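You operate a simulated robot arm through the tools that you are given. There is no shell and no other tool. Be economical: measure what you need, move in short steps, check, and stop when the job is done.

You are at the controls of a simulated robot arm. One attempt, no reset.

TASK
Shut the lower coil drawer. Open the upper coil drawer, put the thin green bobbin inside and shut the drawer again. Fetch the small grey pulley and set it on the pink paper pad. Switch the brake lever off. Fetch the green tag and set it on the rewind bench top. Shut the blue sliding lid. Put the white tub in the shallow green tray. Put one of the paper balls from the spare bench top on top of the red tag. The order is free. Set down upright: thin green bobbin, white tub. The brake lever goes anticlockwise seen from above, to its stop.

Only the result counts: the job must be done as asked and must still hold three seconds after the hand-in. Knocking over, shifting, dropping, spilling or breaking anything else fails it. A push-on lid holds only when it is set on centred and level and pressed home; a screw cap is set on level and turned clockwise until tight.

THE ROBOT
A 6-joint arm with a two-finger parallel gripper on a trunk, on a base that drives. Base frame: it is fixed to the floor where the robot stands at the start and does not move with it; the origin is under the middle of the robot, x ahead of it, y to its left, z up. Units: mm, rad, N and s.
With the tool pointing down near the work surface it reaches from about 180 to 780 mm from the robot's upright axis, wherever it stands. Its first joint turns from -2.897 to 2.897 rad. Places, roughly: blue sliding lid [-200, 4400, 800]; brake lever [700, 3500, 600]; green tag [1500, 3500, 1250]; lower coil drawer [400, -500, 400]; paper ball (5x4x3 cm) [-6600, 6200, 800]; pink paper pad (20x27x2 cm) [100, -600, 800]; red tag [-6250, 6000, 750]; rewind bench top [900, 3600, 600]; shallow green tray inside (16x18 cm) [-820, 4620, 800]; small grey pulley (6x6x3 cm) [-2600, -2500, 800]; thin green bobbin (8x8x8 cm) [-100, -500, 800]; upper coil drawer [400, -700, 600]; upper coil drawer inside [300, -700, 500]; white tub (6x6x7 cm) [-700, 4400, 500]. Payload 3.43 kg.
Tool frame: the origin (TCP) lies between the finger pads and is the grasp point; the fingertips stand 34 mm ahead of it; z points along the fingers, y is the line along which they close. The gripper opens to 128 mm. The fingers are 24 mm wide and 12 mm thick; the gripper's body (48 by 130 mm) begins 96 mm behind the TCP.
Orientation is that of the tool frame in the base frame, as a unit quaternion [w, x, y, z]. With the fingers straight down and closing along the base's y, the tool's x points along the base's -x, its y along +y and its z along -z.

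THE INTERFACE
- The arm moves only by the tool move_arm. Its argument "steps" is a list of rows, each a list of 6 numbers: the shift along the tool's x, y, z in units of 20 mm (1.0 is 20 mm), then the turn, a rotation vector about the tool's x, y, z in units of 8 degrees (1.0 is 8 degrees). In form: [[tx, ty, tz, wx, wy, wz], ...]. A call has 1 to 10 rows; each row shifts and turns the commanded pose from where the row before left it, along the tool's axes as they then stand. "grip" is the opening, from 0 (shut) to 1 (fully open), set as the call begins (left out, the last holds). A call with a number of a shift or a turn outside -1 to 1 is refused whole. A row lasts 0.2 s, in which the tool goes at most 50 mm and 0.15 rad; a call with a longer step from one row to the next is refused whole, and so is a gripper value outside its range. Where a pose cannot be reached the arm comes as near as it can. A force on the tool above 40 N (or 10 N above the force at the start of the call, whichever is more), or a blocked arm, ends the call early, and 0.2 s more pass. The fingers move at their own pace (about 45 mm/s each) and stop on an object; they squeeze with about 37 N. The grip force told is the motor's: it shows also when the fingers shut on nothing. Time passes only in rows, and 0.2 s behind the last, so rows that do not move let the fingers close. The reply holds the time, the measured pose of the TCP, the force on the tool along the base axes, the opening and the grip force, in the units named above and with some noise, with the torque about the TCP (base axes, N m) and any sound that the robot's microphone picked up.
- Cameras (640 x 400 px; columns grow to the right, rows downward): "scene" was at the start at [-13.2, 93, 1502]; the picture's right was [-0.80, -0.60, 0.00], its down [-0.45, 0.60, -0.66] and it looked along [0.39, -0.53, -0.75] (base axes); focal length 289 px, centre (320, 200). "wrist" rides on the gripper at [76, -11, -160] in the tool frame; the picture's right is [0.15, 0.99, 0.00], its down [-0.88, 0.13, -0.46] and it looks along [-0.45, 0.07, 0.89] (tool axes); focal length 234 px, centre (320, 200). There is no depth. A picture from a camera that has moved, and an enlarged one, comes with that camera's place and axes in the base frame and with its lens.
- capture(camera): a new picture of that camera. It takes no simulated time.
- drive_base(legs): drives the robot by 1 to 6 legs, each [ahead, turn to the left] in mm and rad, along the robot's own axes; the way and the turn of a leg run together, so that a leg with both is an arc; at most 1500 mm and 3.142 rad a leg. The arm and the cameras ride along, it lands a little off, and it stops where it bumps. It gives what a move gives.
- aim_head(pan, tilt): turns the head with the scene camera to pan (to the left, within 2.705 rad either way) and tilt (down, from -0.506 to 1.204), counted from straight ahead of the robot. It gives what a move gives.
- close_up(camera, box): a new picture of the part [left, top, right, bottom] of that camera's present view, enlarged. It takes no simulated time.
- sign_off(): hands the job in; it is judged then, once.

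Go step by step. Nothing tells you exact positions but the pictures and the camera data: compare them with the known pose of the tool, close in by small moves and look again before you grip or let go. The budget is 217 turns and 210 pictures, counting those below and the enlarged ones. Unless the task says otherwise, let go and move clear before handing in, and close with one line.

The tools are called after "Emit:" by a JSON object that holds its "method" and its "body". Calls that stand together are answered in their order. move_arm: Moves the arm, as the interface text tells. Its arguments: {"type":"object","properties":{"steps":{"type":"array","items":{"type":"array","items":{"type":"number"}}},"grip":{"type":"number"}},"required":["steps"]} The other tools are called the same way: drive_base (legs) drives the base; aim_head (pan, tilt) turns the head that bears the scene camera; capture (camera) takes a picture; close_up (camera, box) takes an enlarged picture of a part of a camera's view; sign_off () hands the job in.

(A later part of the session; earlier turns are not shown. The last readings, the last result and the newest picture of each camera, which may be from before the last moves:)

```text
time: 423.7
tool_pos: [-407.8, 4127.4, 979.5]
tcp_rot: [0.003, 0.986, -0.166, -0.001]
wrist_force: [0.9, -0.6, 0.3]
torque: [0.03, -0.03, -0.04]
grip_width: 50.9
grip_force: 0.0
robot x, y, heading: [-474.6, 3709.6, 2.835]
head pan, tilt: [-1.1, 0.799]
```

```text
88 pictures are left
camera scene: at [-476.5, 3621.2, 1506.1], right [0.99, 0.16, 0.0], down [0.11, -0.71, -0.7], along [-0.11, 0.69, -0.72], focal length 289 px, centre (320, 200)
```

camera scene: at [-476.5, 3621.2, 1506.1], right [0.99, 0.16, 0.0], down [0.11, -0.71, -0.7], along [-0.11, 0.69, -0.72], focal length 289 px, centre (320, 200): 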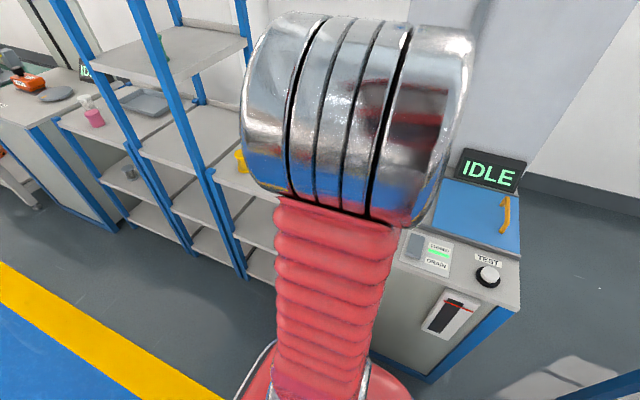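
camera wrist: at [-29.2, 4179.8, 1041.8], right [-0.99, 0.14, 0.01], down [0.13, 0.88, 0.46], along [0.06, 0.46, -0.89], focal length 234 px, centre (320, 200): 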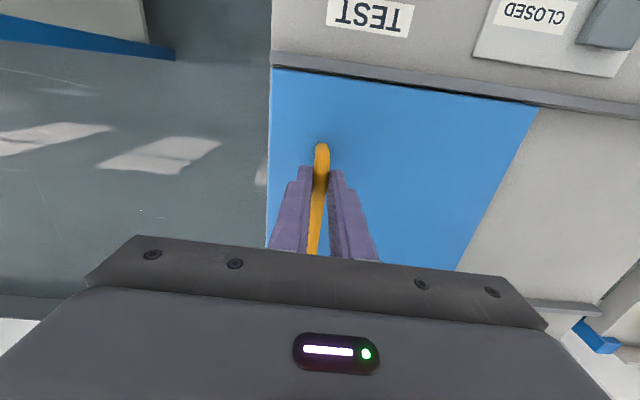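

Emit:
{"method": "move_arm", "body": {"steps": [[-0.5, 1, 0, 0, 0, 0], [-1, 1, 0, 0, 0, 0], [-1, 1, 0, 0, 0, 0], [-1, 1, 0, 0, 0, 0], [-1, 1, 0, 0, 0, 0], [-1, 1, 0, 0, 0, 0], [-1, 1, 0, 0, 0, 0], [-1, 0.3, 0, 0, 0, 0], [-1, 0, 0, 0, 0, 0], [-1, 0, 0, 0, 0, 0]]}}

Emit:
{"method": "move_arm", "body": {"steps": [[-1, 0, 0, 0, 0, 0], [-1, 0, 0, 0, 0, 0], [-1, 0, 0, 0, 0, 0], [-1, 0, 0, 0, 0, 0], [-1, 0, 0, 0, 0, 0], [-1, 0, 0, 0, 0, 0], [-1, 0, 0, 0, 0, 0], [-0.6, 0, 0, 0, 0, 0]]}}

Emit:
{"method": "move_arm", "body": {"steps": [[0, 0, 0, 0, 0, 1], [0, 0, 0, 0, 0, 1], [0, 0, 0, 0, 0, 1], [0, 0, 0, 0, 0, 1], [0, 0, 0, 0, 0, 1], [0, 0, 0, 0, 0, 1], [0, 0, 0, 0, 0, 1], [0, 0, 0, 0, 0, 1], [0, 0, 0, 0, 0, 1], [0, 0, 0, 0, 0, 1]], "grip": 0.8}}

```text
time: 425.9
tool_pos: [-633.6, 4053.4, 981.4]
tcp_rot: [0.002, 0.986, -0.166, -0.003]
wrist_force: [-0.1, -0.2, 0.4]
torque: [0.01, 0.05, -0.02]
grip_width: 51.2
grip_force: 0.0
robot x, y, heading: [-469.2, 3709.3, 2.829]
head pan, tilt: [-1.1, 0.799]
```

```text
time: 427.7
tool_pos: [-777.8, 4103.5, 981.6]
tcp_rot: [0.003, 0.986, -0.166, -0.002]
wrist_force: [-0.4, -0.2, -0.2]
torque: [-0.01, -0.03, 0.01]
grip_width: 51.3
grip_force: 0.0
robot x, y, heading: [-472.9, 3708.5, 2.83]
head pan, tilt: [-1.1, 0.799]
```

```text
time: 429.9
tool_pos: [-779.5, 4101.6, 981.3]
tcp_rot: [-0.005, -0.648, 0.761, -0.001]
wrist_force: [-0.2, 0.5, -1.0]
torque: [0.0, 0.02, -0.04]
grip_width: 102.3
grip_force: 0.1
robot x, y, heading: [-467.5, 3711.9, 2.833]
head pan, tilt: [-1.1, 0.799]
```

Emit:
{"method": "move_arm", "body": {"steps": [[0, 0, 0, 0, 0, 1], [0, 0, 0, 0, -1, 0], [0, 0, 0, 0, -1, 0], [0, 0, 0, 0, -1, 0], [0, 0, 0, 0, -1, 0], [0, 0, 0, 0, -1, 0], [0, 0, 0, 0, -0.6, 0]]}}

Emit:
{"method": "move_arm", "body": {"steps": [[1, 0, 1, 0, 0, 0], [1, 0, 1, 0, 0, 0], [1, 0, 1, 0, 0, 0], [1, 0, 1, 0, 0, 0], [1, 0, 1, 0, 0, 0], [1, 0, 1, 0, 0, 0], [1, 0, 1, 0, 0, 0], [1, 0, 1, 0, 0, 0], [1, 0, 1, 0, 0, 0], [1, 0, 1, 0, 0, 0]]}}

Emit:
{"method": "capture", "body": {"camera": "wrist"}}

```text
time: 431.5
tool_pos: [-779.2, 4102.1, 981.8]
tcp_rot: [0.303, -0.549, 0.745, 0.226]
wrist_force: [-0.7, -0.9, 0.5]
torque: [0.03, -0.03, -0.02]
grip_width: 102.4
grip_force: 0.0
robot x, y, heading: [-469.2, 3712.7, 2.831]
head pan, tilt: [-1.1, 0.799]
```

```text
time: 433.7
tool_pos: [-782.4, 4098.8, 698.6]
tcp_rot: [0.303, -0.55, 0.745, 0.226]
wrist_force: [0.0, 0.6, -0.1]
torque: [0.03, -0.01, 0.04]
grip_width: 102.2
grip_force: 0.1
robot x, y, heading: [-473.2, 3710.2, 2.834]
head pan, tilt: [-1.1, 0.799]
```

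```text
87 pictures are left
camera wrist: at [-819.9, 3936.5, 761.3], right [-0.98, 0.19, -0.1], down [-0.03, 0.33, 0.94], along [0.21, 0.92, -0.32], focal length 234 px, centre (320, 200)
```

wrist: 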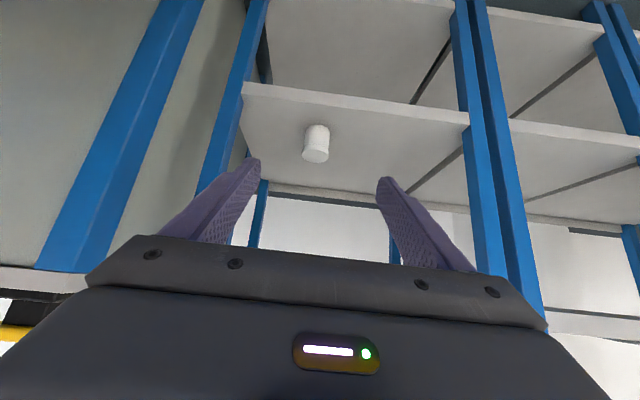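

Emit:
{"method": "move_arm", "body": {"steps": [[1, 0, 1, 0, 0, 0], [1, 0, 1, 0, 0, 0], [1, 0, 1, 0, 0, 0], [1, 0, 1, 0, 0, 0], [1, 0, 1, 0, 0, 0], [1, 0, 1, 0, 0, 0]]}}

Emit:
{"method": "capture", "body": {"camera": "wrist"}}

```text
time: 435.1
tool_pos: [-830.0, 4124.8, 554.6]
tcp_rot: [0.305, -0.551, 0.745, 0.221]
wrist_force: [-0.2, 0.1, 0.6]
torque: [0.03, 0.0, 0.0]
grip_width: 102.4
grip_force: 0.0
out of reach, approached as far as the arm can: row 2, 3, 4, 5, 6
robot x, y, heading: [-471.5, 3715.0, 2.832]
head pan, tilt: [-1.1, 0.799]
```

```text
86 pictures are left
camera wrist: at [-868.7, 3963.5, 617.2], right [-0.98, 0.19, -0.11], down [-0.04, 0.34, 0.94], along [0.22, 0.92, -0.32], focal length 234 px, centre (320, 200)
```

wrist: 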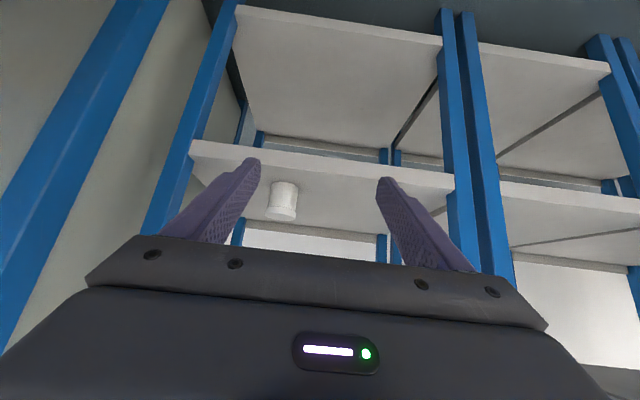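

Emit:
{"method": "move_arm", "body": {"steps": [[-0.91, -0.35, 0.45, 0, 0, 0], [-0.91, -0.35, 0.45, 0, 0, 0], [-0.91, -0.35, 0.45, 0, 0, 0], [-0.91, -0.35, 0.45, 0, 0, 0], [-0.91, -0.35, 0.45, 0, 0, 0], [-0.91, -0.35, 0.45, 0, 0, 0], [-0.91, -0.35, 0.45, 0, 0, 0], [-0.91, -0.35, 0.45, 0, 0, 0]]}}

Emit:
{"method": "capture", "body": {"camera": "wrist"}}

```text
time: 436.9
tool_pos: [-729.6, 4257.7, 605.0]
tcp_rot: [0.303, -0.55, 0.745, 0.225]
wrist_force: [0.2, 0.5, 0.9]
torque: [0.0, 0.02, -0.01]
grip_width: 102.3
grip_force: 0.0
robot x, y, heading: [-473.8, 3710.8, 2.832]
head pan, tilt: [-1.1, 0.799]
```

```text
85 pictures are left
camera wrist: at [-767.3, 4096.1, 666.8], right [-0.98, 0.19, -0.1], down [-0.03, 0.34, 0.94], along [0.21, 0.92, -0.32], focal length 234 px, centre (320, 200)
```

wrist: 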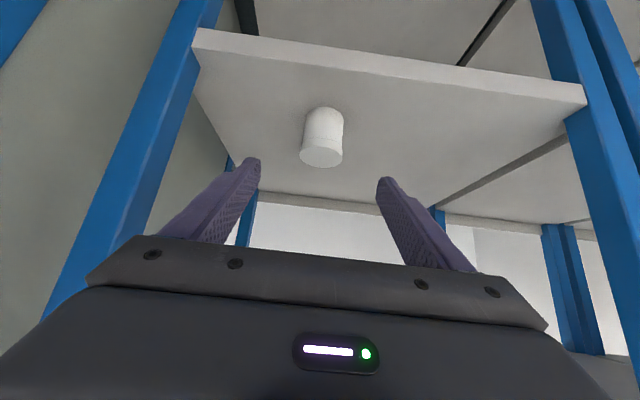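

Emit:
{"method": "move_arm", "body": {"steps": [[0, 0, 1, 0, 0, 0], [0.05, 0, 1, 0, 0, 0], [0.05, 0.1, 1, 0, 0, 0], [0.05, 0, 1, 0, 0, 0], [0, 0, 1, 0, 0, 0]]}}

Emit:
{"method": "capture", "body": {"camera": "wrist"}}

```text
time: 438.1
tool_pos: [-712.7, 4322.0, 529.9]
tcp_rot: [0.303, -0.55, 0.745, 0.225]
wrist_force: [0.4, 0.3, 0.1]
torque: [0.02, -0.02, 0.01]
grip_width: 102.4
grip_force: 0.0
robot x, y, heading: [-477.0, 3710.7, 2.826]
head pan, tilt: [-1.1, 0.799]
```

```text
84 pictures are left
camera wrist: at [-750.4, 4161.1, 592.2], right [-0.98, 0.19, -0.1], down [-0.03, 0.33, 0.94], along [0.21, 0.92, -0.32], focal length 234 px, centre (320, 200)
```

wrist: 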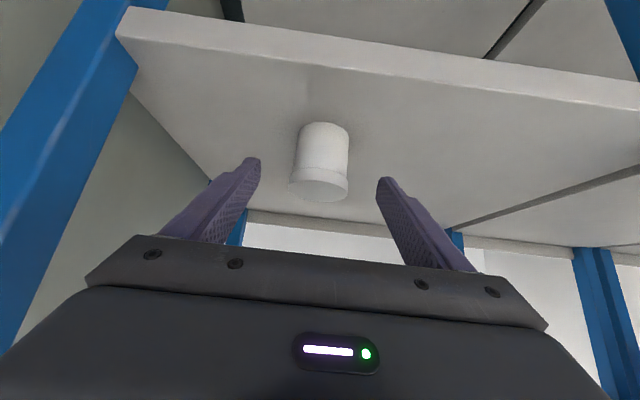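

Emit:
{"method": "move_arm", "body": {"steps": [[0, 0, 1, 0, 0, 0], [0, 0, 1, 0, 0, 0], [0, 0, 0.8, 0, 0, 0]]}}

Emit:
{"method": "capture", "body": {"camera": "wrist"}}

```text
time: 438.9
tool_pos: [-700.9, 4360.7, 490.6]
tcp_rot: [0.303, -0.55, 0.745, 0.226]
wrist_force: [0.4, -0.1, 0.3]
torque: [0.02, -0.02, -0.03]
grip_width: 102.4
grip_force: 0.1
robot x, y, heading: [-468.0, 3708.8, 2.825]
head pan, tilt: [-1.1, 0.799]
```

```text
83 pictures are left
camera wrist: at [-738.9, 4198.4, 552.4], right [-0.98, 0.19, -0.1], down [-0.03, 0.33, 0.94], along [0.21, 0.92, -0.32], focal length 234 px, centre (320, 200)
```

wrist: 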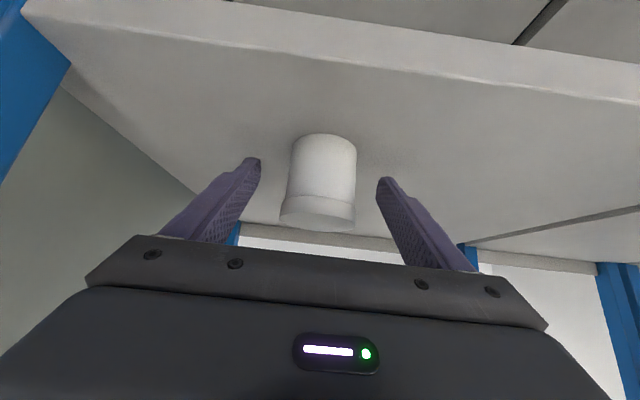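

Emit:
{"method": "move_arm", "body": {"steps": [[0.1, 0, 0.6, 0, 0, 0]]}}

Emit:
{"method": "move_arm", "body": {"steps": [[0, 0, 0, 0, 0, 0], [0, 0, 0, 0, 0, 0], [0, 0, 0, 0, 0, 0], [0, 0, 0, 0, 0, 0]], "grip": 0.3}}

Emit:
{"method": "capture", "body": {"camera": "wrist"}}

```text
time: 439.4
tool_pos: [-699.1, 4365.0, 483.0]
tcp_rot: [0.304, -0.55, 0.745, 0.226]
wrist_force: [-0.5, -6.3, 7.9]
torque: [-0.24, -0.35, -0.32]
grip_width: 103.1
grip_force: 1.0
robot x, y, heading: [-472.0, 3715.7, 2.831]
head pan, tilt: [-1.1, 0.799]
stopped in row 1: the force on the tool passed its limit at 72 N (the readings are from after the stop); the commanded pose is now the measured one
```

```text
time: 440.4
tool_pos: [-701.0, 4365.3, 483.5]
tcp_rot: [0.303, -0.55, 0.744, 0.227]
wrist_force: [-0.6, 0.3, 3.2]
torque: [0.01, 0.08, 0.01]
grip_width: 55.6
grip_force: 37.3
robot x, y, heading: [-471.3, 3713.1, 2.833]
head pan, tilt: [-1.1, 0.799]
```

```text
82 pictures are left
camera wrist: at [-738.2, 4203.2, 544.7], right [-0.98, 0.19, -0.1], down [-0.03, 0.33, 0.94], along [0.21, 0.92, -0.32], focal length 234 px, centre (320, 200)
```

wrist: 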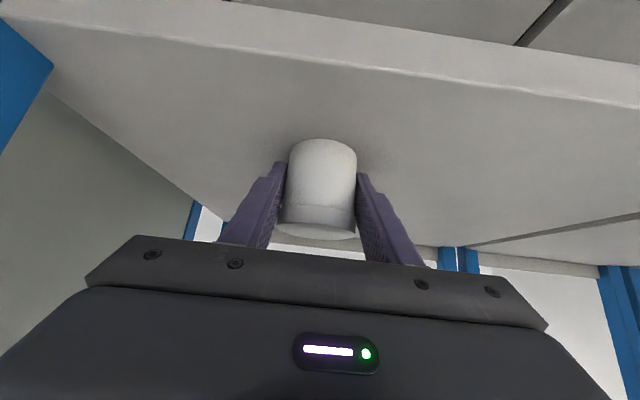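

Tub gripped. I draw it out along the tool axis, then up.

Emit:
{"method": "move_arm", "body": {"steps": [[-0.3, 0, -0.5, 0, 0, 0], [0, 0, -1, 0, 0, 0], [0, 0, -1, 0, 0, 0], [0, 0, -1, 0, 0, 0], [0, 0, -1, 0, 0, 0], [0, 0, -1, 0, 0, 0], [0, 0, -1, 0, 0, 0], [0, 0, -1, 0, 0, 0], [0, 0, -1, 0, 0, 0], [0, 0, -1, 0, 0, 0]]}}

Emit:
{"method": "move_arm", "body": {"steps": [[0, 0, -1, 0, 0, 0], [0, 0, -1, 0, 0, 0], [0, 0, -1, 0, 0, 0], [0, 0, -1, 0, 0, 0], [0, 0, -1, 0, 0, 0], [-1, 0, -1, 0, 0, 0], [-1, 0, -1, 0, 0, 0], [-1, 0, -1, 0, 0, 0], [-1, 0, -1, 0, 0, 0], [-1, 0, -1, 0, 0, 0]]}}

Emit:
{"method": "capture", "body": {"camera": "wrist"}}

```text
time: 442.6
tool_pos: [-735.6, 4240.9, 622.2]
tcp_rot: [0.302, -0.55, 0.745, 0.226]
wrist_force: [-0.6, 0.4, -0.7]
torque: [0.01, -0.01, 0.0]
grip_width: 55.3
grip_force: 37.5
robot x, y, heading: [-470.7, 3712.2, 2.828]
head pan, tilt: [-1.1, 0.799]
```

```text
time: 444.8
tool_pos: [-756.5, 4176.2, 834.1]
tcp_rot: [0.303, -0.55, 0.745, 0.225]
wrist_force: [-0.2, -0.2, -0.3]
torque: [0.0, 0.02, 0.02]
grip_width: 55.0
grip_force: 36.7
robot x, y, heading: [-474.4, 3713.6, 2.828]
head pan, tilt: [-1.1, 0.799]
```

```text
81 pictures are left
camera wrist: at [-794.6, 4015.1, 896.4], right [-0.98, 0.19, -0.1], down [-0.03, 0.33, 0.94], along [0.21, 0.92, -0.32], focal length 234 px, centre (320, 200)
```

wrist: 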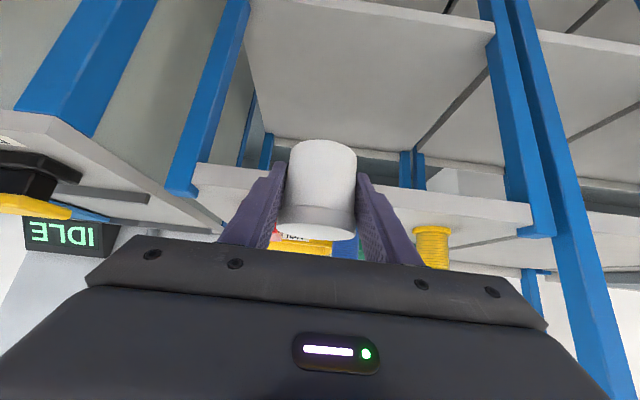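

Emit:
{"method": "move_arm", "body": {"steps": [[0, 0, -1, 0, 0, 0], [0, 0, -1, 0, 0, 0], [0, 0, -1, 0, 0, 0], [0, 0, -1, 0, 0, 0], [-1, 0, -1, 0, 0, 0], [-1, 0, -1, 0, 0, 0], [-1, 0, -1, 0, 0, 0], [-1, 0, -1, 0, 0, 0]]}}

Emit:
{"method": "drive_base", "body": {"legs": [[330, 0]]}}

Emit:
{"method": "aim_head", "body": {"pan": -1.4, "tilt": 0.8}}

Emit:
{"method": "capture", "body": {"camera": "scene"}}

Emit:
{"method": "capture", "body": {"camera": "wrist"}}

```text
time: 446.6
tool_pos: [-772.7, 4125.2, 1004.4]
tcp_rot: [0.304, -0.549, 0.745, 0.224]
wrist_force: [-0.7, 0.5, -0.8]
torque: [0.02, 0.02, 0.0]
grip_width: 54.7
grip_force: 36.9
robot x, y, heading: [-473.8, 3709.2, 2.826]
head pan, tilt: [-1.1, 0.799]
```

```text
time: 449.2
tool_pos: [-1085.3, 4226.2, 1005.2]
tcp_rot: [0.303, -0.55, 0.745, 0.226]
wrist_force: [-0.1, -0.1, -0.6]
torque: [0.0, 0.0, 0.01]
grip_width: 54.7
grip_force: 36.7
robot x, y, heading: [-784.8, 3812.9, 2.834]
head pan, tilt: [-1.1, 0.799]
```

```text
time: 450.1
tool_pos: [-1087.0, 4225.7, 1005.2]
tcp_rot: [0.303, -0.55, 0.745, 0.226]
wrist_force: [-0.3, 0.9, -1.2]
torque: [0.01, 0.01, 0.01]
grip_width: 54.4
grip_force: 36.7
robot x, y, heading: [-785.7, 3812.0, 2.829]
head pan, tilt: [-1.4, 0.799]
```

```text
80 pictures are left
camera scene: at [-766.5, 3722.7, 1506.1], right [0.99, -0.14, 0.0], down [-0.1, -0.71, -0.7], along [0.1, 0.69, -0.72], focal length 289 px, centre (320, 200)
```

scene: 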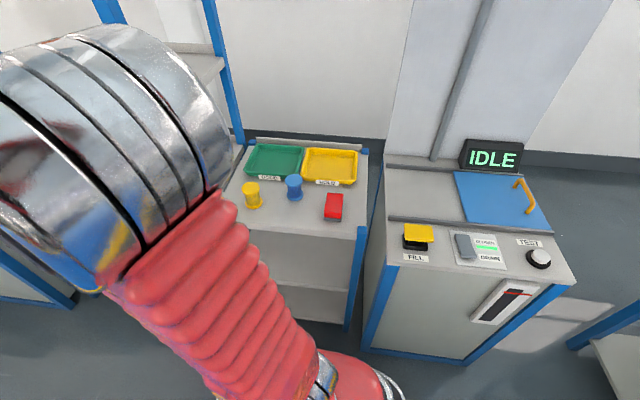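

```text
79 pictures are left
camera wrist: at [-1123.8, 4063.6, 1067.5], right [-0.98, 0.19, -0.1], down [-0.03, 0.33, 0.94], along [0.21, 0.92, -0.32], focal length 234 px, centre (320, 200)
```

wrist: 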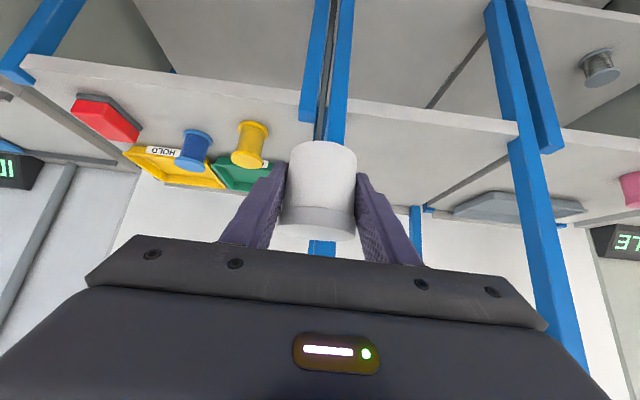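

The tray is at about (-805, 4622). A tall post stands just ahead, so I first shift right, then go forward over the shelf.

Emit:
{"method": "move_arm", "body": {"steps": [[0, -1, 0, 0, 0, 0], [0, -1, 0, 0, 0, 0], [0, -1, 0, 0, 0, 0], [0, -1, 0, 0, 0, 0], [0, -1, 0, 0, 0, 0], [0, -1, 0, 0, 0, 0], [0, -1, 0, 0, 0, 0], [0, -1, 0, 0, 0, 0], [-0.5, 0, 0.5, 0, 0, 0], [-0.5, 0, 0.5, 0, 0, 0]]}}

Emit:
{"method": "capture", "body": {"camera": "wrist"}}

```text
time: 452.2
tool_pos: [-925.8, 4205.0, 1004.8]
tcp_rot: [0.303, -0.55, 0.745, 0.225]
wrist_force: [-0.6, -0.2, -1.6]
torque: [-0.02, -0.04, 0.0]
grip_width: 54.2
grip_force: 36.8
robot x, y, heading: [-787.0, 3811.2, 2.825]
head pan, tilt: [-1.4, 0.799]
```

```text
78 pictures are left
camera wrist: at [-963.8, 4043.6, 1066.3], right [-0.98, 0.19, -0.1], down [-0.03, 0.33, 0.94], along [0.21, 0.92, -0.32], focal length 234 px, centre (320, 200)
```

wrist: 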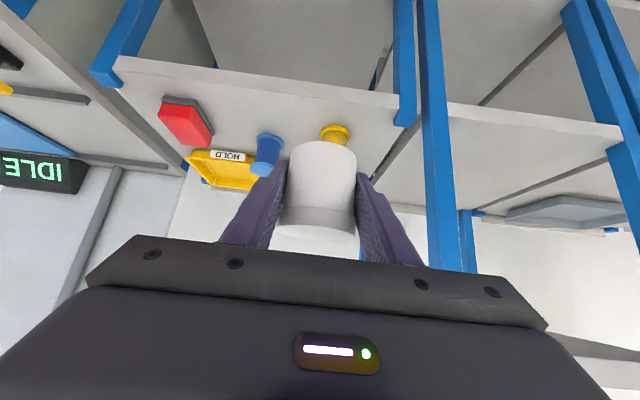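

Emit:
{"method": "move_arm", "body": {"steps": [[-1, 0, 1, 0, 0, 0], [-1, 0, 1, 0, 0, 0], [-1, 0, 1, 0, 0, 0], [-1, 0, 1, 0, 0, 0], [-1, 0, 1, 0, 0, 0], [-1, 0, 1, 0, 0, 0], [-1, 0, 1, 0, 0, 0], [-1, -0.3, 1, 0, 0, 0], [-1, 0, 1, 0, 0, 0], [-1, 0, 1, 0, 0, 0]]}}

Emit:
{"method": "capture", "body": {"camera": "wrist"}}

Emit:
{"method": "capture", "body": {"camera": "scene"}}

```text
time: 454.4
tool_pos: [-836.6, 4475.5, 999.7]
tcp_rot: [0.303, -0.55, 0.745, 0.226]
wrist_force: [-0.4, -0.1, -0.8]
torque: [-0.04, 0.04, 0.0]
grip_width: 54.3
grip_force: 37.1
robot x, y, heading: [-790.6, 3813.2, 2.826]
head pan, tilt: [-1.4, 0.799]
```

```text
77 pictures are left
camera wrist: at [-874.6, 4313.0, 1061.6], right [-0.98, 0.19, -0.1], down [-0.03, 0.33, 0.94], along [0.21, 0.92, -0.32], focal length 234 px, centre (320, 200)
```

wrist: 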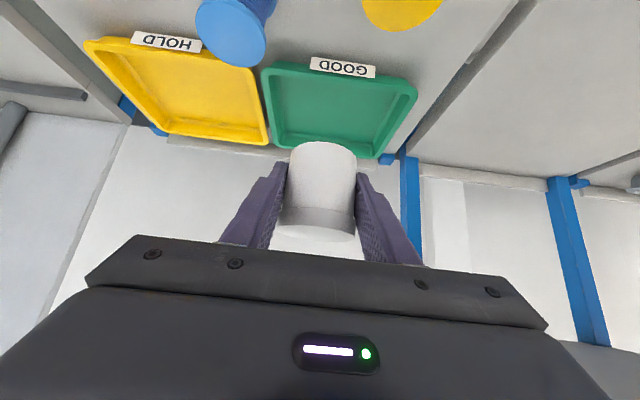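

```text
76 pictures are left
camera scene: at [-766.3, 3722.7, 1506.2], right [0.99, -0.14, 0.0], down [-0.1, -0.71, -0.7], along [0.1, 0.69, -0.72], focal length 289 px, centre (320, 200)
```

scene: 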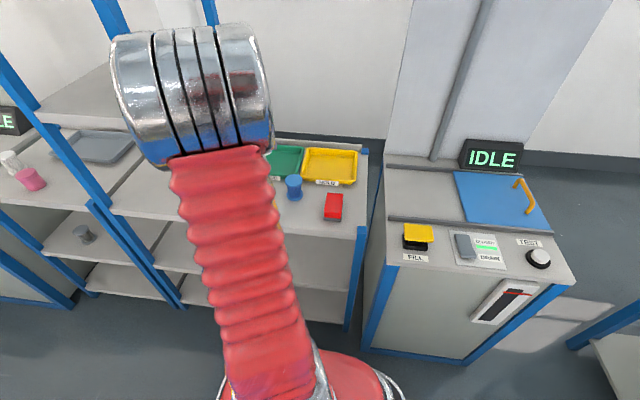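

Emit:
{"method": "move_arm", "body": {"steps": [[-1, 0.1, 1, 0, 0, 0], [-1, 0.1, 1, 0, 0, 0], [-1, 0.1, 1, 0, 0, 0], [-1, 0.1, 1, 0, 0, 0], [-0.9, 0, 0.9, 0, 0, 0], [1, 0, 1, 0, 0, 0], [1, 0, 1, 0, 0, 0], [1, 0, 1, 0, 0, 0]]}}

Emit:
{"method": "capture", "body": {"camera": "wrist"}}

Emit:
{"method": "capture", "body": {"camera": "scene"}}

```text
time: 456.2
tool_pos: [-802.4, 4607.9, 914.8]
tcp_rot: [0.302, -0.55, 0.745, 0.225]
wrist_force: [-0.5, -0.9, -0.6]
torque: [0.0, 0.01, -0.02]
grip_width: 54.4
grip_force: 36.8
robot x, y, heading: [-785.2, 3815.8, 2.83]
head pan, tilt: [-1.4, 0.799]
```

```text
75 pictures are left
camera wrist: at [-840.7, 4445.6, 977.5], right [-0.98, 0.19, -0.1], down [-0.03, 0.33, 0.94], along [0.21, 0.92, -0.32], focal length 234 px, centre (320, 200)
```

wrist: 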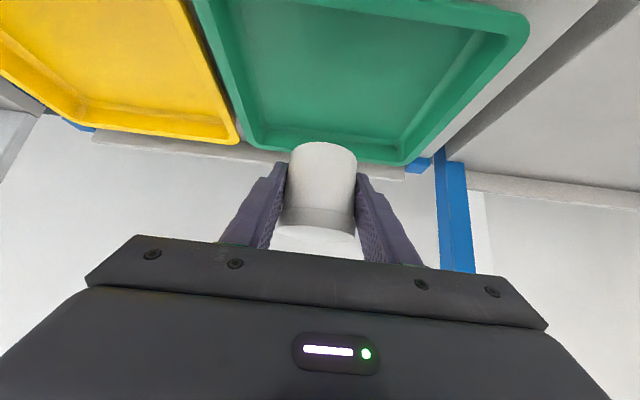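

```text
74 pictures are left
camera scene: at [-766.3, 3722.8, 1506.2], right [0.99, -0.14, 0.0], down [-0.1, -0.71, -0.7], along [0.1, 0.69, -0.72], focal length 289 px, centre (320, 200)
```

scene: 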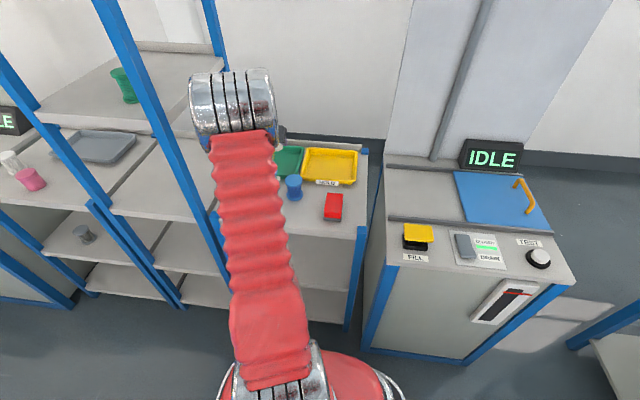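

I rotate the hand 8° about the vertical so that the camera box passes between the cups, shift slightly, and lower.

Emit:
{"method": "move_arm", "body": {"steps": [[0, 0.3, 0, -0.7, 0, -0.72], [0, 0.3, 0, 0, 0, 0], [0.8, 0, 0.8, 0, 0, 0], [0.6, 0, 0.6, 0, 0, 0]]}}

Emit:
{"method": "capture", "body": {"camera": "wrist"}}

```text
time: 457.2
tool_pos: [-813.5, 4610.7, 875.9]
tcp_rot: [0.286, -0.601, 0.705, 0.246]
wrist_force: [-0.7, -0.4, -1.1]
torque: [-0.01, -0.02, 0.01]
grip_width: 53.8
grip_force: 36.6
robot x, y, heading: [-790.2, 3813.7, 2.834]
head pan, tilt: [-1.4, 0.799]
```

```text
73 pictures are left
camera wrist: at [-828.7, 4444.8, 937.7], right [-0.99, 0.05, -0.1], down [-0.08, 0.33, 0.94], along [0.08, 0.94, -0.32], focal length 234 px, centre (320, 200)
```

wrist: 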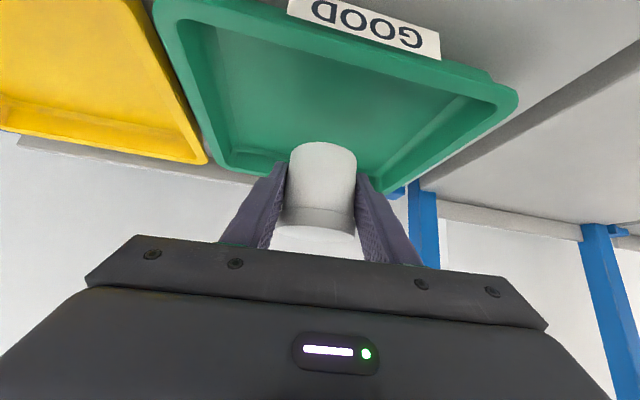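

Emit:
{"method": "move_arm", "body": {"steps": [[0.5, 0, 0.5, 0, 0, 0], [0.5, 0, 0.5, 0, 0, 0], [0.2, 0, 0.2, 0, 0, 0], [0, 0, 0, 0, 0, 0]]}}

Emit:
{"method": "capture", "body": {"camera": "wrist"}}

```text
time: 458.2
tool_pos: [-815.7, 4610.0, 841.3]
tcp_rot: [0.287, -0.6, 0.705, 0.246]
wrist_force: [-0.1, 1.0, -1.2]
torque: [0.03, 0.0, -0.01]
grip_width: 53.8
grip_force: 37.1
robot x, y, heading: [-784.2, 3811.1, 2.832]
head pan, tilt: [-1.4, 0.799]
```

```text
72 pictures are left
camera wrist: at [-829.4, 4444.6, 902.9], right [-0.99, 0.05, -0.1], down [-0.08, 0.33, 0.94], along [0.08, 0.94, -0.32], focal length 234 px, centre (320, 200)
```

wrist: 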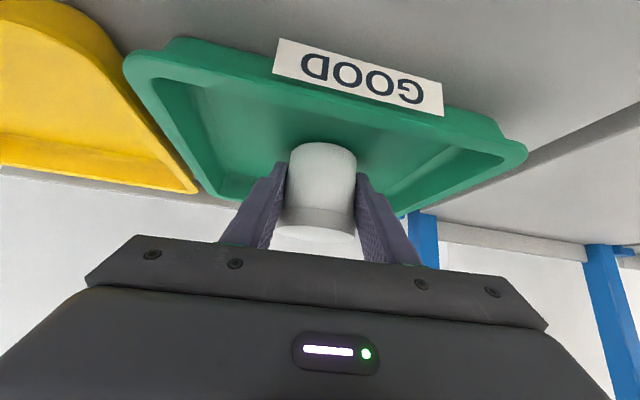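

Emit:
{"method": "move_arm", "body": {"steps": [[0.2, 0, 0.2, 0, 0, 0], [0.15, 0, 0.15, 0, 0, 0], [0, 0, 0, 0, 0, 0]]}}

Emit:
{"method": "move_arm", "body": {"steps": [[0.15, 0, 0.15, 0, 0, 0], [0, 0, 0, 0, 0, 0]]}}

Emit:
{"method": "move_arm", "body": {"steps": [[0.12, 0, 0.12, 0, 0, 0], [0, 0, 0, 0, 0, 0]]}}

Emit:
{"method": "capture", "body": {"camera": "wrist"}}

```text
time: 459.1
tool_pos: [-814.1, 4613.1, 838.1]
tcp_rot: [0.29, -0.599, 0.703, 0.249]
wrist_force: [0.0, 0.4, 2.5]
torque: [0.03, -0.1, 0.0]
grip_width: 54.0
grip_force: 36.5
robot x, y, heading: [-787.1, 3811.0, 2.827]
head pan, tilt: [-1.4, 0.799]
stopped in row 3: the force on the tool passed its limit at 41 N (the readings are from after the stop); the commanded pose is now the measured one
```

```text
time: 459.7
tool_pos: [-813.8, 4614.0, 838.8]
tcp_rot: [0.293, -0.6, 0.701, 0.252]
wrist_force: [-1.7, -10.6, 36.7]
torque: [0.08, -1.12, -0.13]
grip_width: 53.8
grip_force: 37.0
robot x, y, heading: [-784.2, 3814.2, 2.826]
head pan, tilt: [-1.4, 0.799]
```

```text
time: 460.0
tool_pos: [-814.0, 4615.3, 837.4]
tcp_rot: [0.292, -0.599, 0.702, 0.252]
wrist_force: [-0.4, 0.0, 4.2]
torque: [0.03, -0.15, -0.01]
grip_width: 53.6
grip_force: 37.6
robot x, y, heading: [-788.0, 3812.2, 2.832]
head pan, tilt: [-1.4, 0.799]
stopped in row 1: the force on the tool passed its limit at 54 N (the readings are from after the stop); the commanded pose is now the measured one
```

```text
71 pictures are left
camera wrist: at [-829.2, 4447.9, 897.2], right [-0.99, 0.05, -0.1], down [-0.08, 0.31, 0.95], along [0.08, 0.95, -0.3], focal length 234 px, centre (320, 200)
```

wrist: 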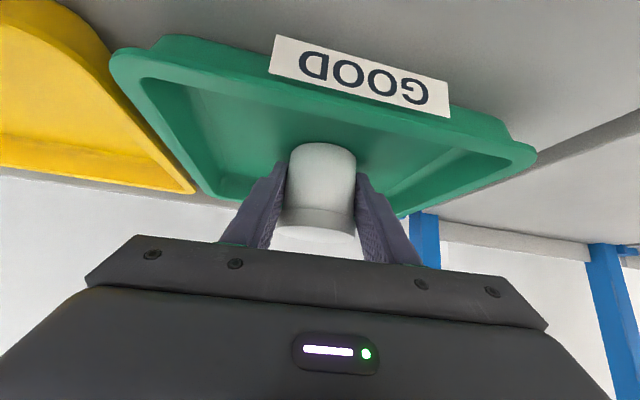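

Emit:
{"method": "move_arm", "body": {"steps": [[0, 0, 0, 0, 0, 0], [0, 0, 0, 0, 0, 0], [0, 0, 0, 0, 0, 0]], "grip": 0.58}}

Emit:
{"method": "capture", "body": {"camera": "wrist"}}

```text
time: 460.8
tool_pos: [-814.8, 4614.3, 837.8]
tcp_rot: [0.292, -0.598, 0.702, 0.251]
wrist_force: [-7.0, -0.9, 8.9]
torque: [0.06, -0.17, 0.07]
grip_width: 70.4
grip_force: 0.0
robot x, y, heading: [-789.3, 3813.3, 2.832]
head pan, tilt: [-1.4, 0.799]
```

```text
70 pictures are left
camera wrist: at [-829.7, 4447.8, 897.2], right [-0.99, 0.05, -0.1], down [-0.08, 0.31, 0.95], along [0.08, 0.95, -0.3], focal length 234 px, centre (320, 200)
```

wrist: 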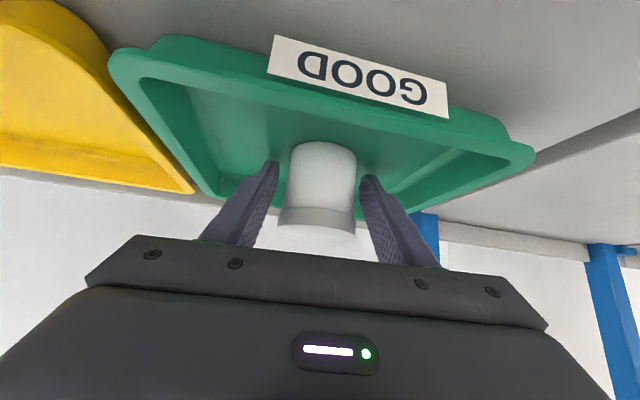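

The tub stands in the tray. I withdraw up and back.

Emit:
{"method": "move_arm", "body": {"steps": [[-0.2, 0, -0.5, 0, 0, 0], [-0.3, 0, -1, 0, 0, 0], [-0.4, 0, -1, 0, 0, 0], [-0.5, 0, -1, 0, 0, 0], [-0.5, 0, -1, 0, 0, 0], [-0.5, 0, -1, 0, 0, 0], [-0.5, 0, -1, 0, 0, 0], [0, 0, -1, 0, 0, 0], [0, 0, -1, 0, 0, 0], [0, 0, -1, 0, 0, 0]]}}

Emit:
{"method": "capture", "body": {"camera": "wrist"}}

```text
time: 463.0
tool_pos: [-827.8, 4520.4, 1011.9]
tcp_rot: [0.292, -0.598, 0.703, 0.25]
wrist_force: [0.2, -0.4, -0.1]
torque: [-0.01, 0.01, 0.03]
grip_width: 74.4
grip_force: 0.2
robot x, y, heading: [-788.6, 3813.3, 2.827]
head pan, tilt: [-1.4, 0.799]
```

```text
69 pictures are left
camera wrist: at [-843.5, 4353.7, 1071.4], right [-0.99, 0.05, -0.1], down [-0.08, 0.31, 0.95], along [0.08, 0.95, -0.31], focal length 234 px, centre (320, 200)
```

wrist: 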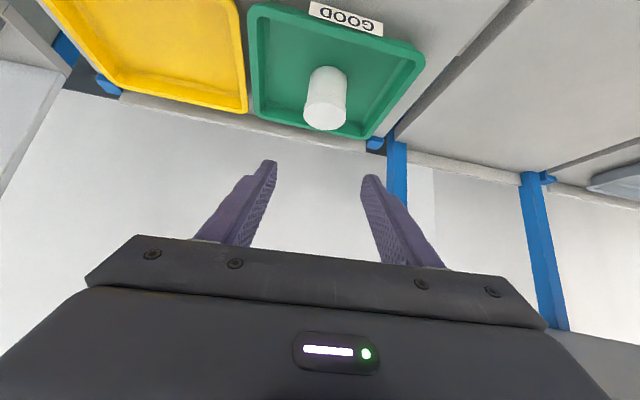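

The tub stands upright. I retract the arm, set the tool pointing down, and set off for the spare bench.

Emit:
{"method": "move_arm", "body": {"steps": [[1, 0, -1, 0, 0, 0], [1, 0, -1, 0, 0, 0], [1, 0, -1, 0, 0, 0], [1, 0, -1, 0, 0, 0], [1, 0, -1, 0, 0, 0], [1, 0, -1, 0, 0, 0], [1, 0, -1, 0, 0, 0], [1, 0, -1, 0, 0, 0], [1, 0, -1, 0, 0, 0], [1, 0, -1, 0, 0, 0]], "grip": 0.4}}

Emit:
{"method": "move_arm", "body": {"steps": [[1, 0.5, -1, 0, 0, 0], [1, 1, -1, 0, 0, 0], [1, 1, -1, 0, 0, 0], [0, 1, 0, 0, 1, 0], [0, 1, 0, 0, 1, 0], [0, 1, 0, 0, 1, 0], [0, 1, 0, 0, 1, 0], [0, 1, 0, 0, 1, 0], [0, 1, 0, 0, 0.7, 0], [0, 1, 0, 0, 0, 0]]}}

Emit:
{"method": "move_arm", "body": {"steps": [[0, 1, 0, 0, 0, 0], [0, 1, 0, 0, 0, 0], [0, 1, 0, 0, 0, 0], [0, 1, 0, 0, 0, 0], [0, 1, 0, 0, 0, 0]]}}

Emit:
{"method": "aim_head", "body": {"pan": 0.0, "tilt": 0.35}}

Emit:
{"method": "capture", "body": {"camera": "scene"}}

```text
time: 465.2
tool_pos: [-874.0, 4239.6, 1011.5]
tcp_rot: [0.292, -0.599, 0.702, 0.251]
wrist_force: [-0.4, 0.4, -0.7]
torque: [0.0, -0.01, -0.04]
grip_width: 51.3
grip_force: 0.0
robot x, y, heading: [-787.2, 3812.3, 2.831]
head pan, tilt: [-1.4, 0.799]
```

```text
time: 467.4
tool_pos: [-1079.3, 4198.7, 1020.8]
tcp_rot: [-0.003, -0.65, 0.76, -0.001]
wrist_force: [0.0, -0.8, -0.9]
torque: [0.01, 0.0, 0.01]
grip_width: 51.2
grip_force: 0.1
out of reach, approached as far as the arm can: row 1, 2
robot x, y, heading: [-785.9, 3813.8, 2.834]
head pan, tilt: [-1.4, 0.799]
```

```text
time: 468.6
tool_pos: [-1179.7, 4213.6, 1019.4]
tcp_rot: [-0.002, -0.649, 0.761, -0.001]
wrist_force: [0.1, 0.1, -0.6]
torque: [-0.01, -0.01, 0.0]
grip_width: 51.2
grip_force: 0.1
robot x, y, heading: [-787.2, 3816.4, 2.828]
head pan, tilt: [-1.4, 0.799]
```

```text
time: 470.2
tool_pos: [-1179.8, 4213.8, 1019.4]
tcp_rot: [-0.002, -0.649, 0.761, -0.001]
wrist_force: [0.6, 0.4, -0.4]
torque: [-0.02, -0.02, -0.03]
grip_width: 51.2
grip_force: 0.1
robot x, y, heading: [-787.3, 3814.4, 2.826]
head pan, tilt: [0.0, 0.351]
```

```text
68 pictures are left
camera scene: at [-866.5, 3671.5, 1545.7], right [0.31, 0.95, 0.0], down [0.33, -0.11, -0.94], along [-0.89, 0.29, -0.34], focal length 289 px, centre (320, 200)
```

scene: 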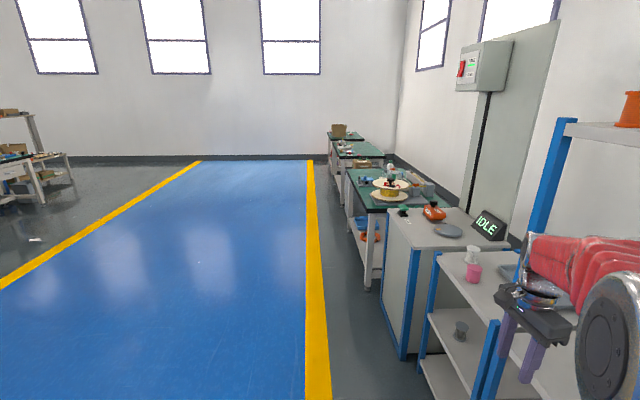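

Emit:
{"method": "move_arm", "body": {"steps": [[1, 0, 0, 0, 0, 0], [1, 0, 0, 0, 0, 0], [1, 0, 0, 0, 0, 0], [1, 0, 0, 0, 0, 0], [1, 0, 0, 0, 0, 0], [1, 0, 0, 0, 0, 0]]}}

Emit:
{"method": "drive_base", "body": {"legs": [[0, 0.047], [1450, 0], [1450, 0], [1450, 0]]}}

Emit:
{"method": "aim_head", "body": {"pan": -0.3, "tilt": 0.4}}

Emit:
{"method": "capture", "body": {"camera": "scene"}}

```text
time: 471.6
tool_pos: [-1200.0, 4093.7, 1019.1]
tcp_rot: [-0.003, -0.649, 0.761, -0.001]
wrist_force: [0.5, -0.8, 0.1]
torque: [0.02, -0.01, 0.0]
grip_width: 51.2
grip_force: 0.1
robot x, y, heading: [-785.8, 3810.4, 2.826]
head pan, tilt: [0.0, 0.351]
```

```text
time: 499.4
tool_pos: [-5392.0, 5265.3, 1020.1]
tcp_rot: [-0.002, -0.669, 0.744, 0.0]
wrist_force: [-0.4, -0.5, -0.5]
torque: [-0.01, 0.0, -0.02]
grip_width: 51.4
grip_force: 0.1
robot x, y, heading: [-4965.3, 5003.0, 2.88]
head pan, tilt: [0.0, 0.351]
```

```text
time: 500.2
tool_pos: [-5392.4, 5265.8, 1019.4]
tcp_rot: [-0.003, -0.668, 0.744, -0.001]
wrist_force: [-0.3, 0.0, 0.1]
torque: [-0.01, 0.0, 0.0]
grip_width: 51.1
grip_force: 0.0
robot x, y, heading: [-4966.1, 5001.8, 2.877]
head pan, tilt: [-0.3, 0.4]
```

```text
67 pictures are left
camera scene: at [-5028.5, 4882.3, 1541.2], right [0.53, 0.85, 0.0], down [0.33, -0.21, -0.92], along [-0.78, 0.49, -0.39], focal length 289 px, centre (320, 200)
```

scene: 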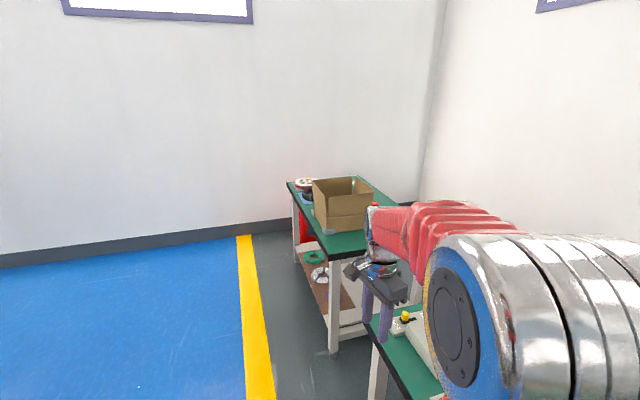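

Emit:
{"method": "aim_head", "body": {"pan": -1.6, "tilt": 0.8}}

Emit:
{"method": "capture", "body": {"camera": "scene"}}

```text
time: 501.6
tool_pos: [-5392.1, 5265.8, 1019.6]
tcp_rot: [-0.003, -0.667, 0.745, -0.001]
wrist_force: [-0.5, -0.2, 0.3]
torque: [-0.01, -0.01, -0.02]
grip_width: 51.2
grip_force: 0.1
robot x, y, heading: [-4964.9, 5003.8, 2.873]
head pan, tilt: [-1.6, 0.799]
```

```text
66 pictures are left
camera scene: at [-4926.9, 4910.1, 1506.2], right [0.96, -0.29, 0.0], down [-0.21, -0.69, -0.7], along [0.2, 0.67, -0.72], focal length 289 px, centre (320, 200)
```

scene: 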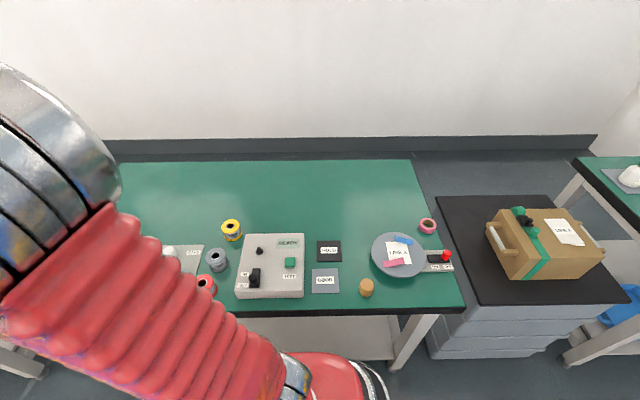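

Emit:
{"method": "drive_base", "body": {"legs": [[500, 0.11], [1150, 0]]}}

Emit:
{"method": "aim_head", "body": {"pan": -1.3, "tilt": 0.6}}

Emit:
{"method": "capture", "body": {"camera": "scene"}}

```text
time: 512.5
tool_pos: [-7040.7, 5505.0, 1021.4]
tcp_rot: [-0.003, -0.705, 0.709, -0.002]
wrist_force: [-0.4, 0.7, 0.6]
torque: [0.03, 0.02, -0.01]
grip_width: 51.2
grip_force: 0.1
robot x, y, heading: [-6588.3, 5284.8, 2.986]
head pan, tilt: [-1.6, 0.799]
```

```text
time: 513.3
tool_pos: [-7040.7, 5505.2, 1020.1]
tcp_rot: [-0.003, -0.706, 0.708, -0.001]
wrist_force: [0.5, -0.4, -1.2]
torque: [-0.03, 0.01, -0.04]
grip_width: 51.3
grip_force: 0.1
robot x, y, heading: [-6588.5, 5285.1, 2.98]
head pan, tilt: [-1.3, 0.6]
```

```text
65 pictures are left
camera scene: at [-6566.4, 5206.9, 1523.0], right [0.99, 0.11, 0.0], down [0.06, -0.56, -0.82], along [-0.09, 0.82, -0.57], focal length 289 px, centre (320, 200)
```

scene: 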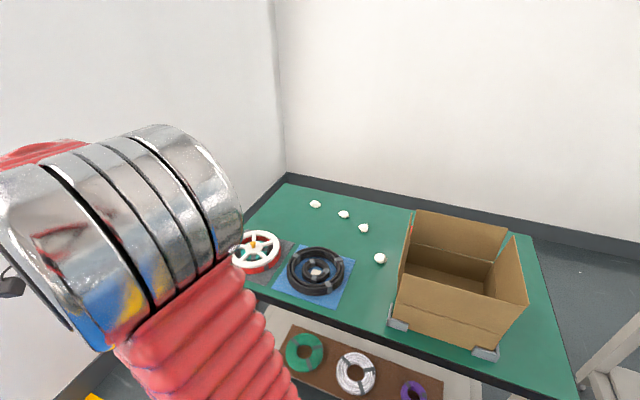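

The spare bench holds four paper balls and a cardboard box; by its given place the red tag should be inside the box. I edge closer to the bench for reach.

Emit:
{"method": "drive_base", "body": {"legs": [[-400, 0], [0, -0.26], [340, 0]]}}

Emit:
{"method": "aim_head", "body": {"pan": -1.5, "tilt": 0.85}}

Emit:
{"method": "capture", "body": {"camera": "scene"}}

```text
time: 520.0
tool_pos: [-6882.7, 5685.3, 1022.2]
tcp_rot: [-0.002, -0.609, 0.793, -0.001]
wrist_force: [-0.4, -0.1, -0.5]
torque: [0.01, 0.0, 0.0]
grip_width: 51.3
grip_force: 0.0
robot x, y, heading: [-6503.0, 5361.5, 2.723]
head pan, tilt: [-1.3, 0.6]
```

```text
time: 520.7
tool_pos: [-6881.8, 5686.5, 1021.4]
tcp_rot: [-0.002, -0.609, 0.793, -0.001]
wrist_force: [0.2, -0.9, 1.0]
torque: [0.02, 0.01, -0.02]
grip_width: 51.3
grip_force: 0.1
robot x, y, heading: [-6504.8, 5359.5, 2.722]
head pan, tilt: [-1.499, 0.85]
```

```text
64 pictures are left
camera scene: at [-6485.1, 5265.8, 1502.2], right [0.94, -0.34, 0.0], down [-0.25, -0.71, -0.66], along [0.22, 0.62, -0.75], focal length 289 px, centre (320, 200)
```

scene: 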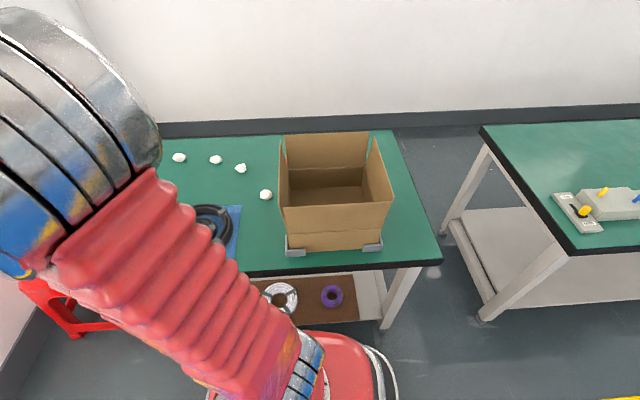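

Emit:
{"method": "close_up", "body": {"camera": "scene", "box": [230, 110, 420, 260]}}

```text
2.67 times, centred on (325, 185) of scene
camera zoom: at [-6485.1, 5265.8, 1502.2], right [0.94, -0.34, 0.0], down [-0.25, -0.71, -0.66], along [0.22, 0.62, -0.75], focal length 771 px, centre (307, 240)
```

zoom: 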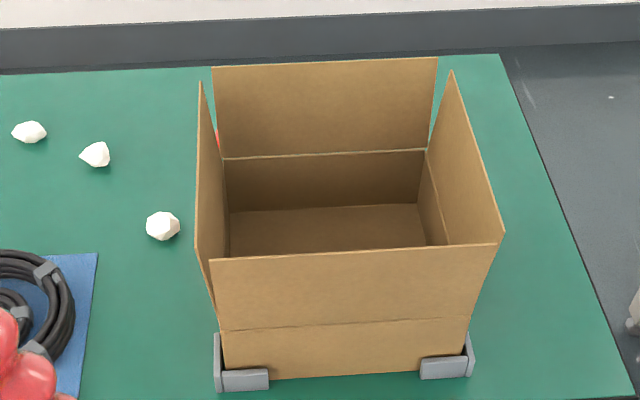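

The red tag seems to lie behind the box (a bit of red shows past its left flap). I bring the arm over the nearest ball, yawed so the fingers close along the depth.

Emit:
{"method": "move_arm", "body": {"steps": [[-1, -1, 0, 0, 0, 0], [-1, -1, 0, 0, 0, 0], [-1, -1, 0, 0, 0, 0], [-1, -1, 0, 0, 0, 0], [-1, -1, 0, 0, 0, 0], [-1, -1, 0, 0, 0, 0], [-1, -1, 0, 0, 0, 0], [-1, -1, 0, 0, 0, 0], [-1, -1, -0.5, 0, 0, 0], [-1, -1, -0.5, 0, 0, 0]], "grip": 0.7}}

Emit:
{"method": "move_arm", "body": {"steps": [[0, 0, -0.5, 0, 0, 1], [0, 0, -0.5, 0, 0, 1], [0, 0, -0.5, 0, 0, 1], [0, 0, -0.5, 0, 0, 1], [0, 0, -0.5, 0, 0, 1], [0, 0, 0, 0, 0, 1], [0, 0, 0, 0, 0, 1], [0, 0, 0, 0, 0, 1], [0, 0, 0, 0, 0, 1], [0, 0, 0, 0, 0, 1]]}}

Emit:
{"method": "capture", "body": {"camera": "wrist"}}

Emit:
{"method": "capture", "body": {"camera": "scene"}}

```text
time: 522.9
tool_pos: [-6636.9, 5826.0, 1039.7]
tcp_rot: [-0.002, -0.609, 0.793, -0.001]
wrist_force: [0.0, -0.1, 0.3]
torque: [-0.03, -0.01, -0.03]
grip_width: 89.7
grip_force: 0.0
robot x, y, heading: [-6501.3, 5363.6, 2.72]
head pan, tilt: [-1.499, 0.85]
```

```text
time: 525.1
tool_pos: [-6637.0, 5828.2, 1089.8]
tcp_rot: [-0.002, 0.045, 0.999, -0.002]
wrist_force: [-0.2, 0.1, -0.4]
torque: [0.0, 0.0, 0.0]
grip_width: 89.7
grip_force: 0.1
robot x, y, heading: [-6503.4, 5361.6, 2.724]
head pan, tilt: [-1.499, 0.85]
```

```text
62 pictures are left
camera wrist: at [-6712.9, 5824.4, 1250.1], right [-0.06, 1.0, 0.0], down [0.89, 0.05, 0.45], along [0.45, 0.02, -0.89], focal length 234 px, centre (320, 200)
```

wrist: 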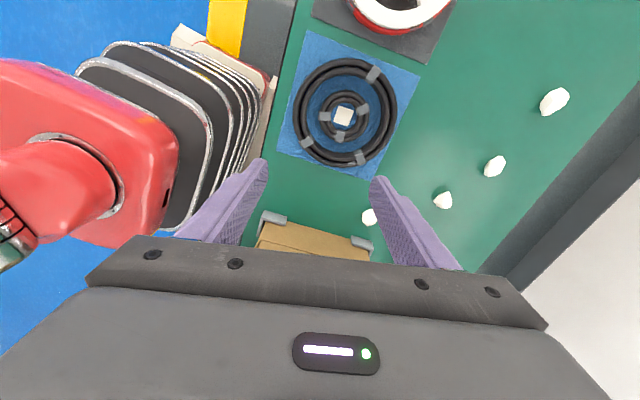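

```text
61 pictures are left
camera scene: at [-6484.9, 5265.7, 1502.1], right [0.94, -0.34, 0.0], down [-0.26, -0.71, -0.66], along [0.22, 0.62, -0.75], focal length 289 px, centre (320, 200)
```

scene: 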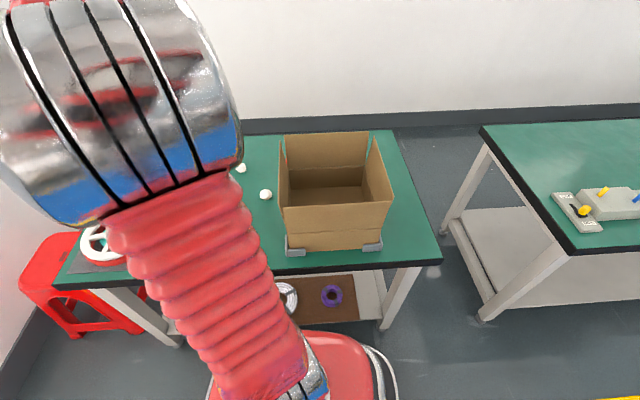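

Emit:
{"method": "move_arm", "body": {"steps": [[-0.4, 1, -0.4, 0, 0, 0], [-0.4, 1, -0.4, 0, 0, 0], [-0.4, 1, -0.4, 0, 0, 0], [-0.4, 1, -0.4, 0, 0, 0], [-0.4, 1, -0.4, 0, 0, 0], [-0.4, 1, -0.4, 0, 0, 0], [-0.4, 1, -0.4, 0, 0, 0], [-0.4, 1, -0.4, 0, 0, 0]]}}

Emit:
{"method": "capture", "body": {"camera": "wrist"}}

```text
time: 526.9
tool_pos: [-6559.0, 5981.2, 1152.3]
tcp_rot: [-0.002, 0.044, 0.999, -0.003]
wrist_force: [0.4, -1.0, -0.2]
torque: [0.0, 0.0, 0.02]
grip_width: 89.7
grip_force: 0.1
robot x, y, heading: [-6499.4, 5361.6, 2.725]
head pan, tilt: [-1.499, 0.85]
```

```text
60 pictures are left
camera wrist: at [-6635.1, 5978.3, 1313.6], right [-0.06, 1.0, 0.0], down [0.89, 0.06, 0.45], along [0.45, 0.02, -0.89], focal length 234 px, centre (320, 200)
```

wrist: 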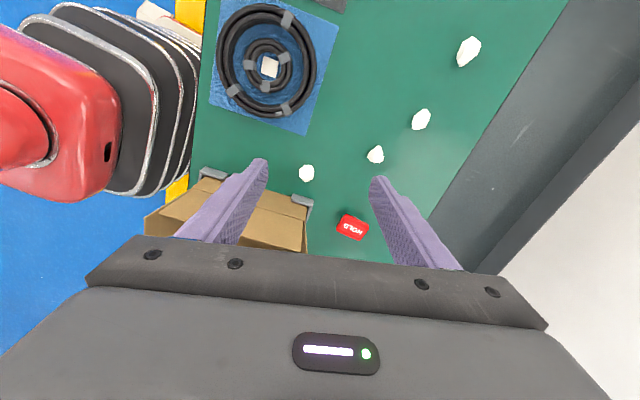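

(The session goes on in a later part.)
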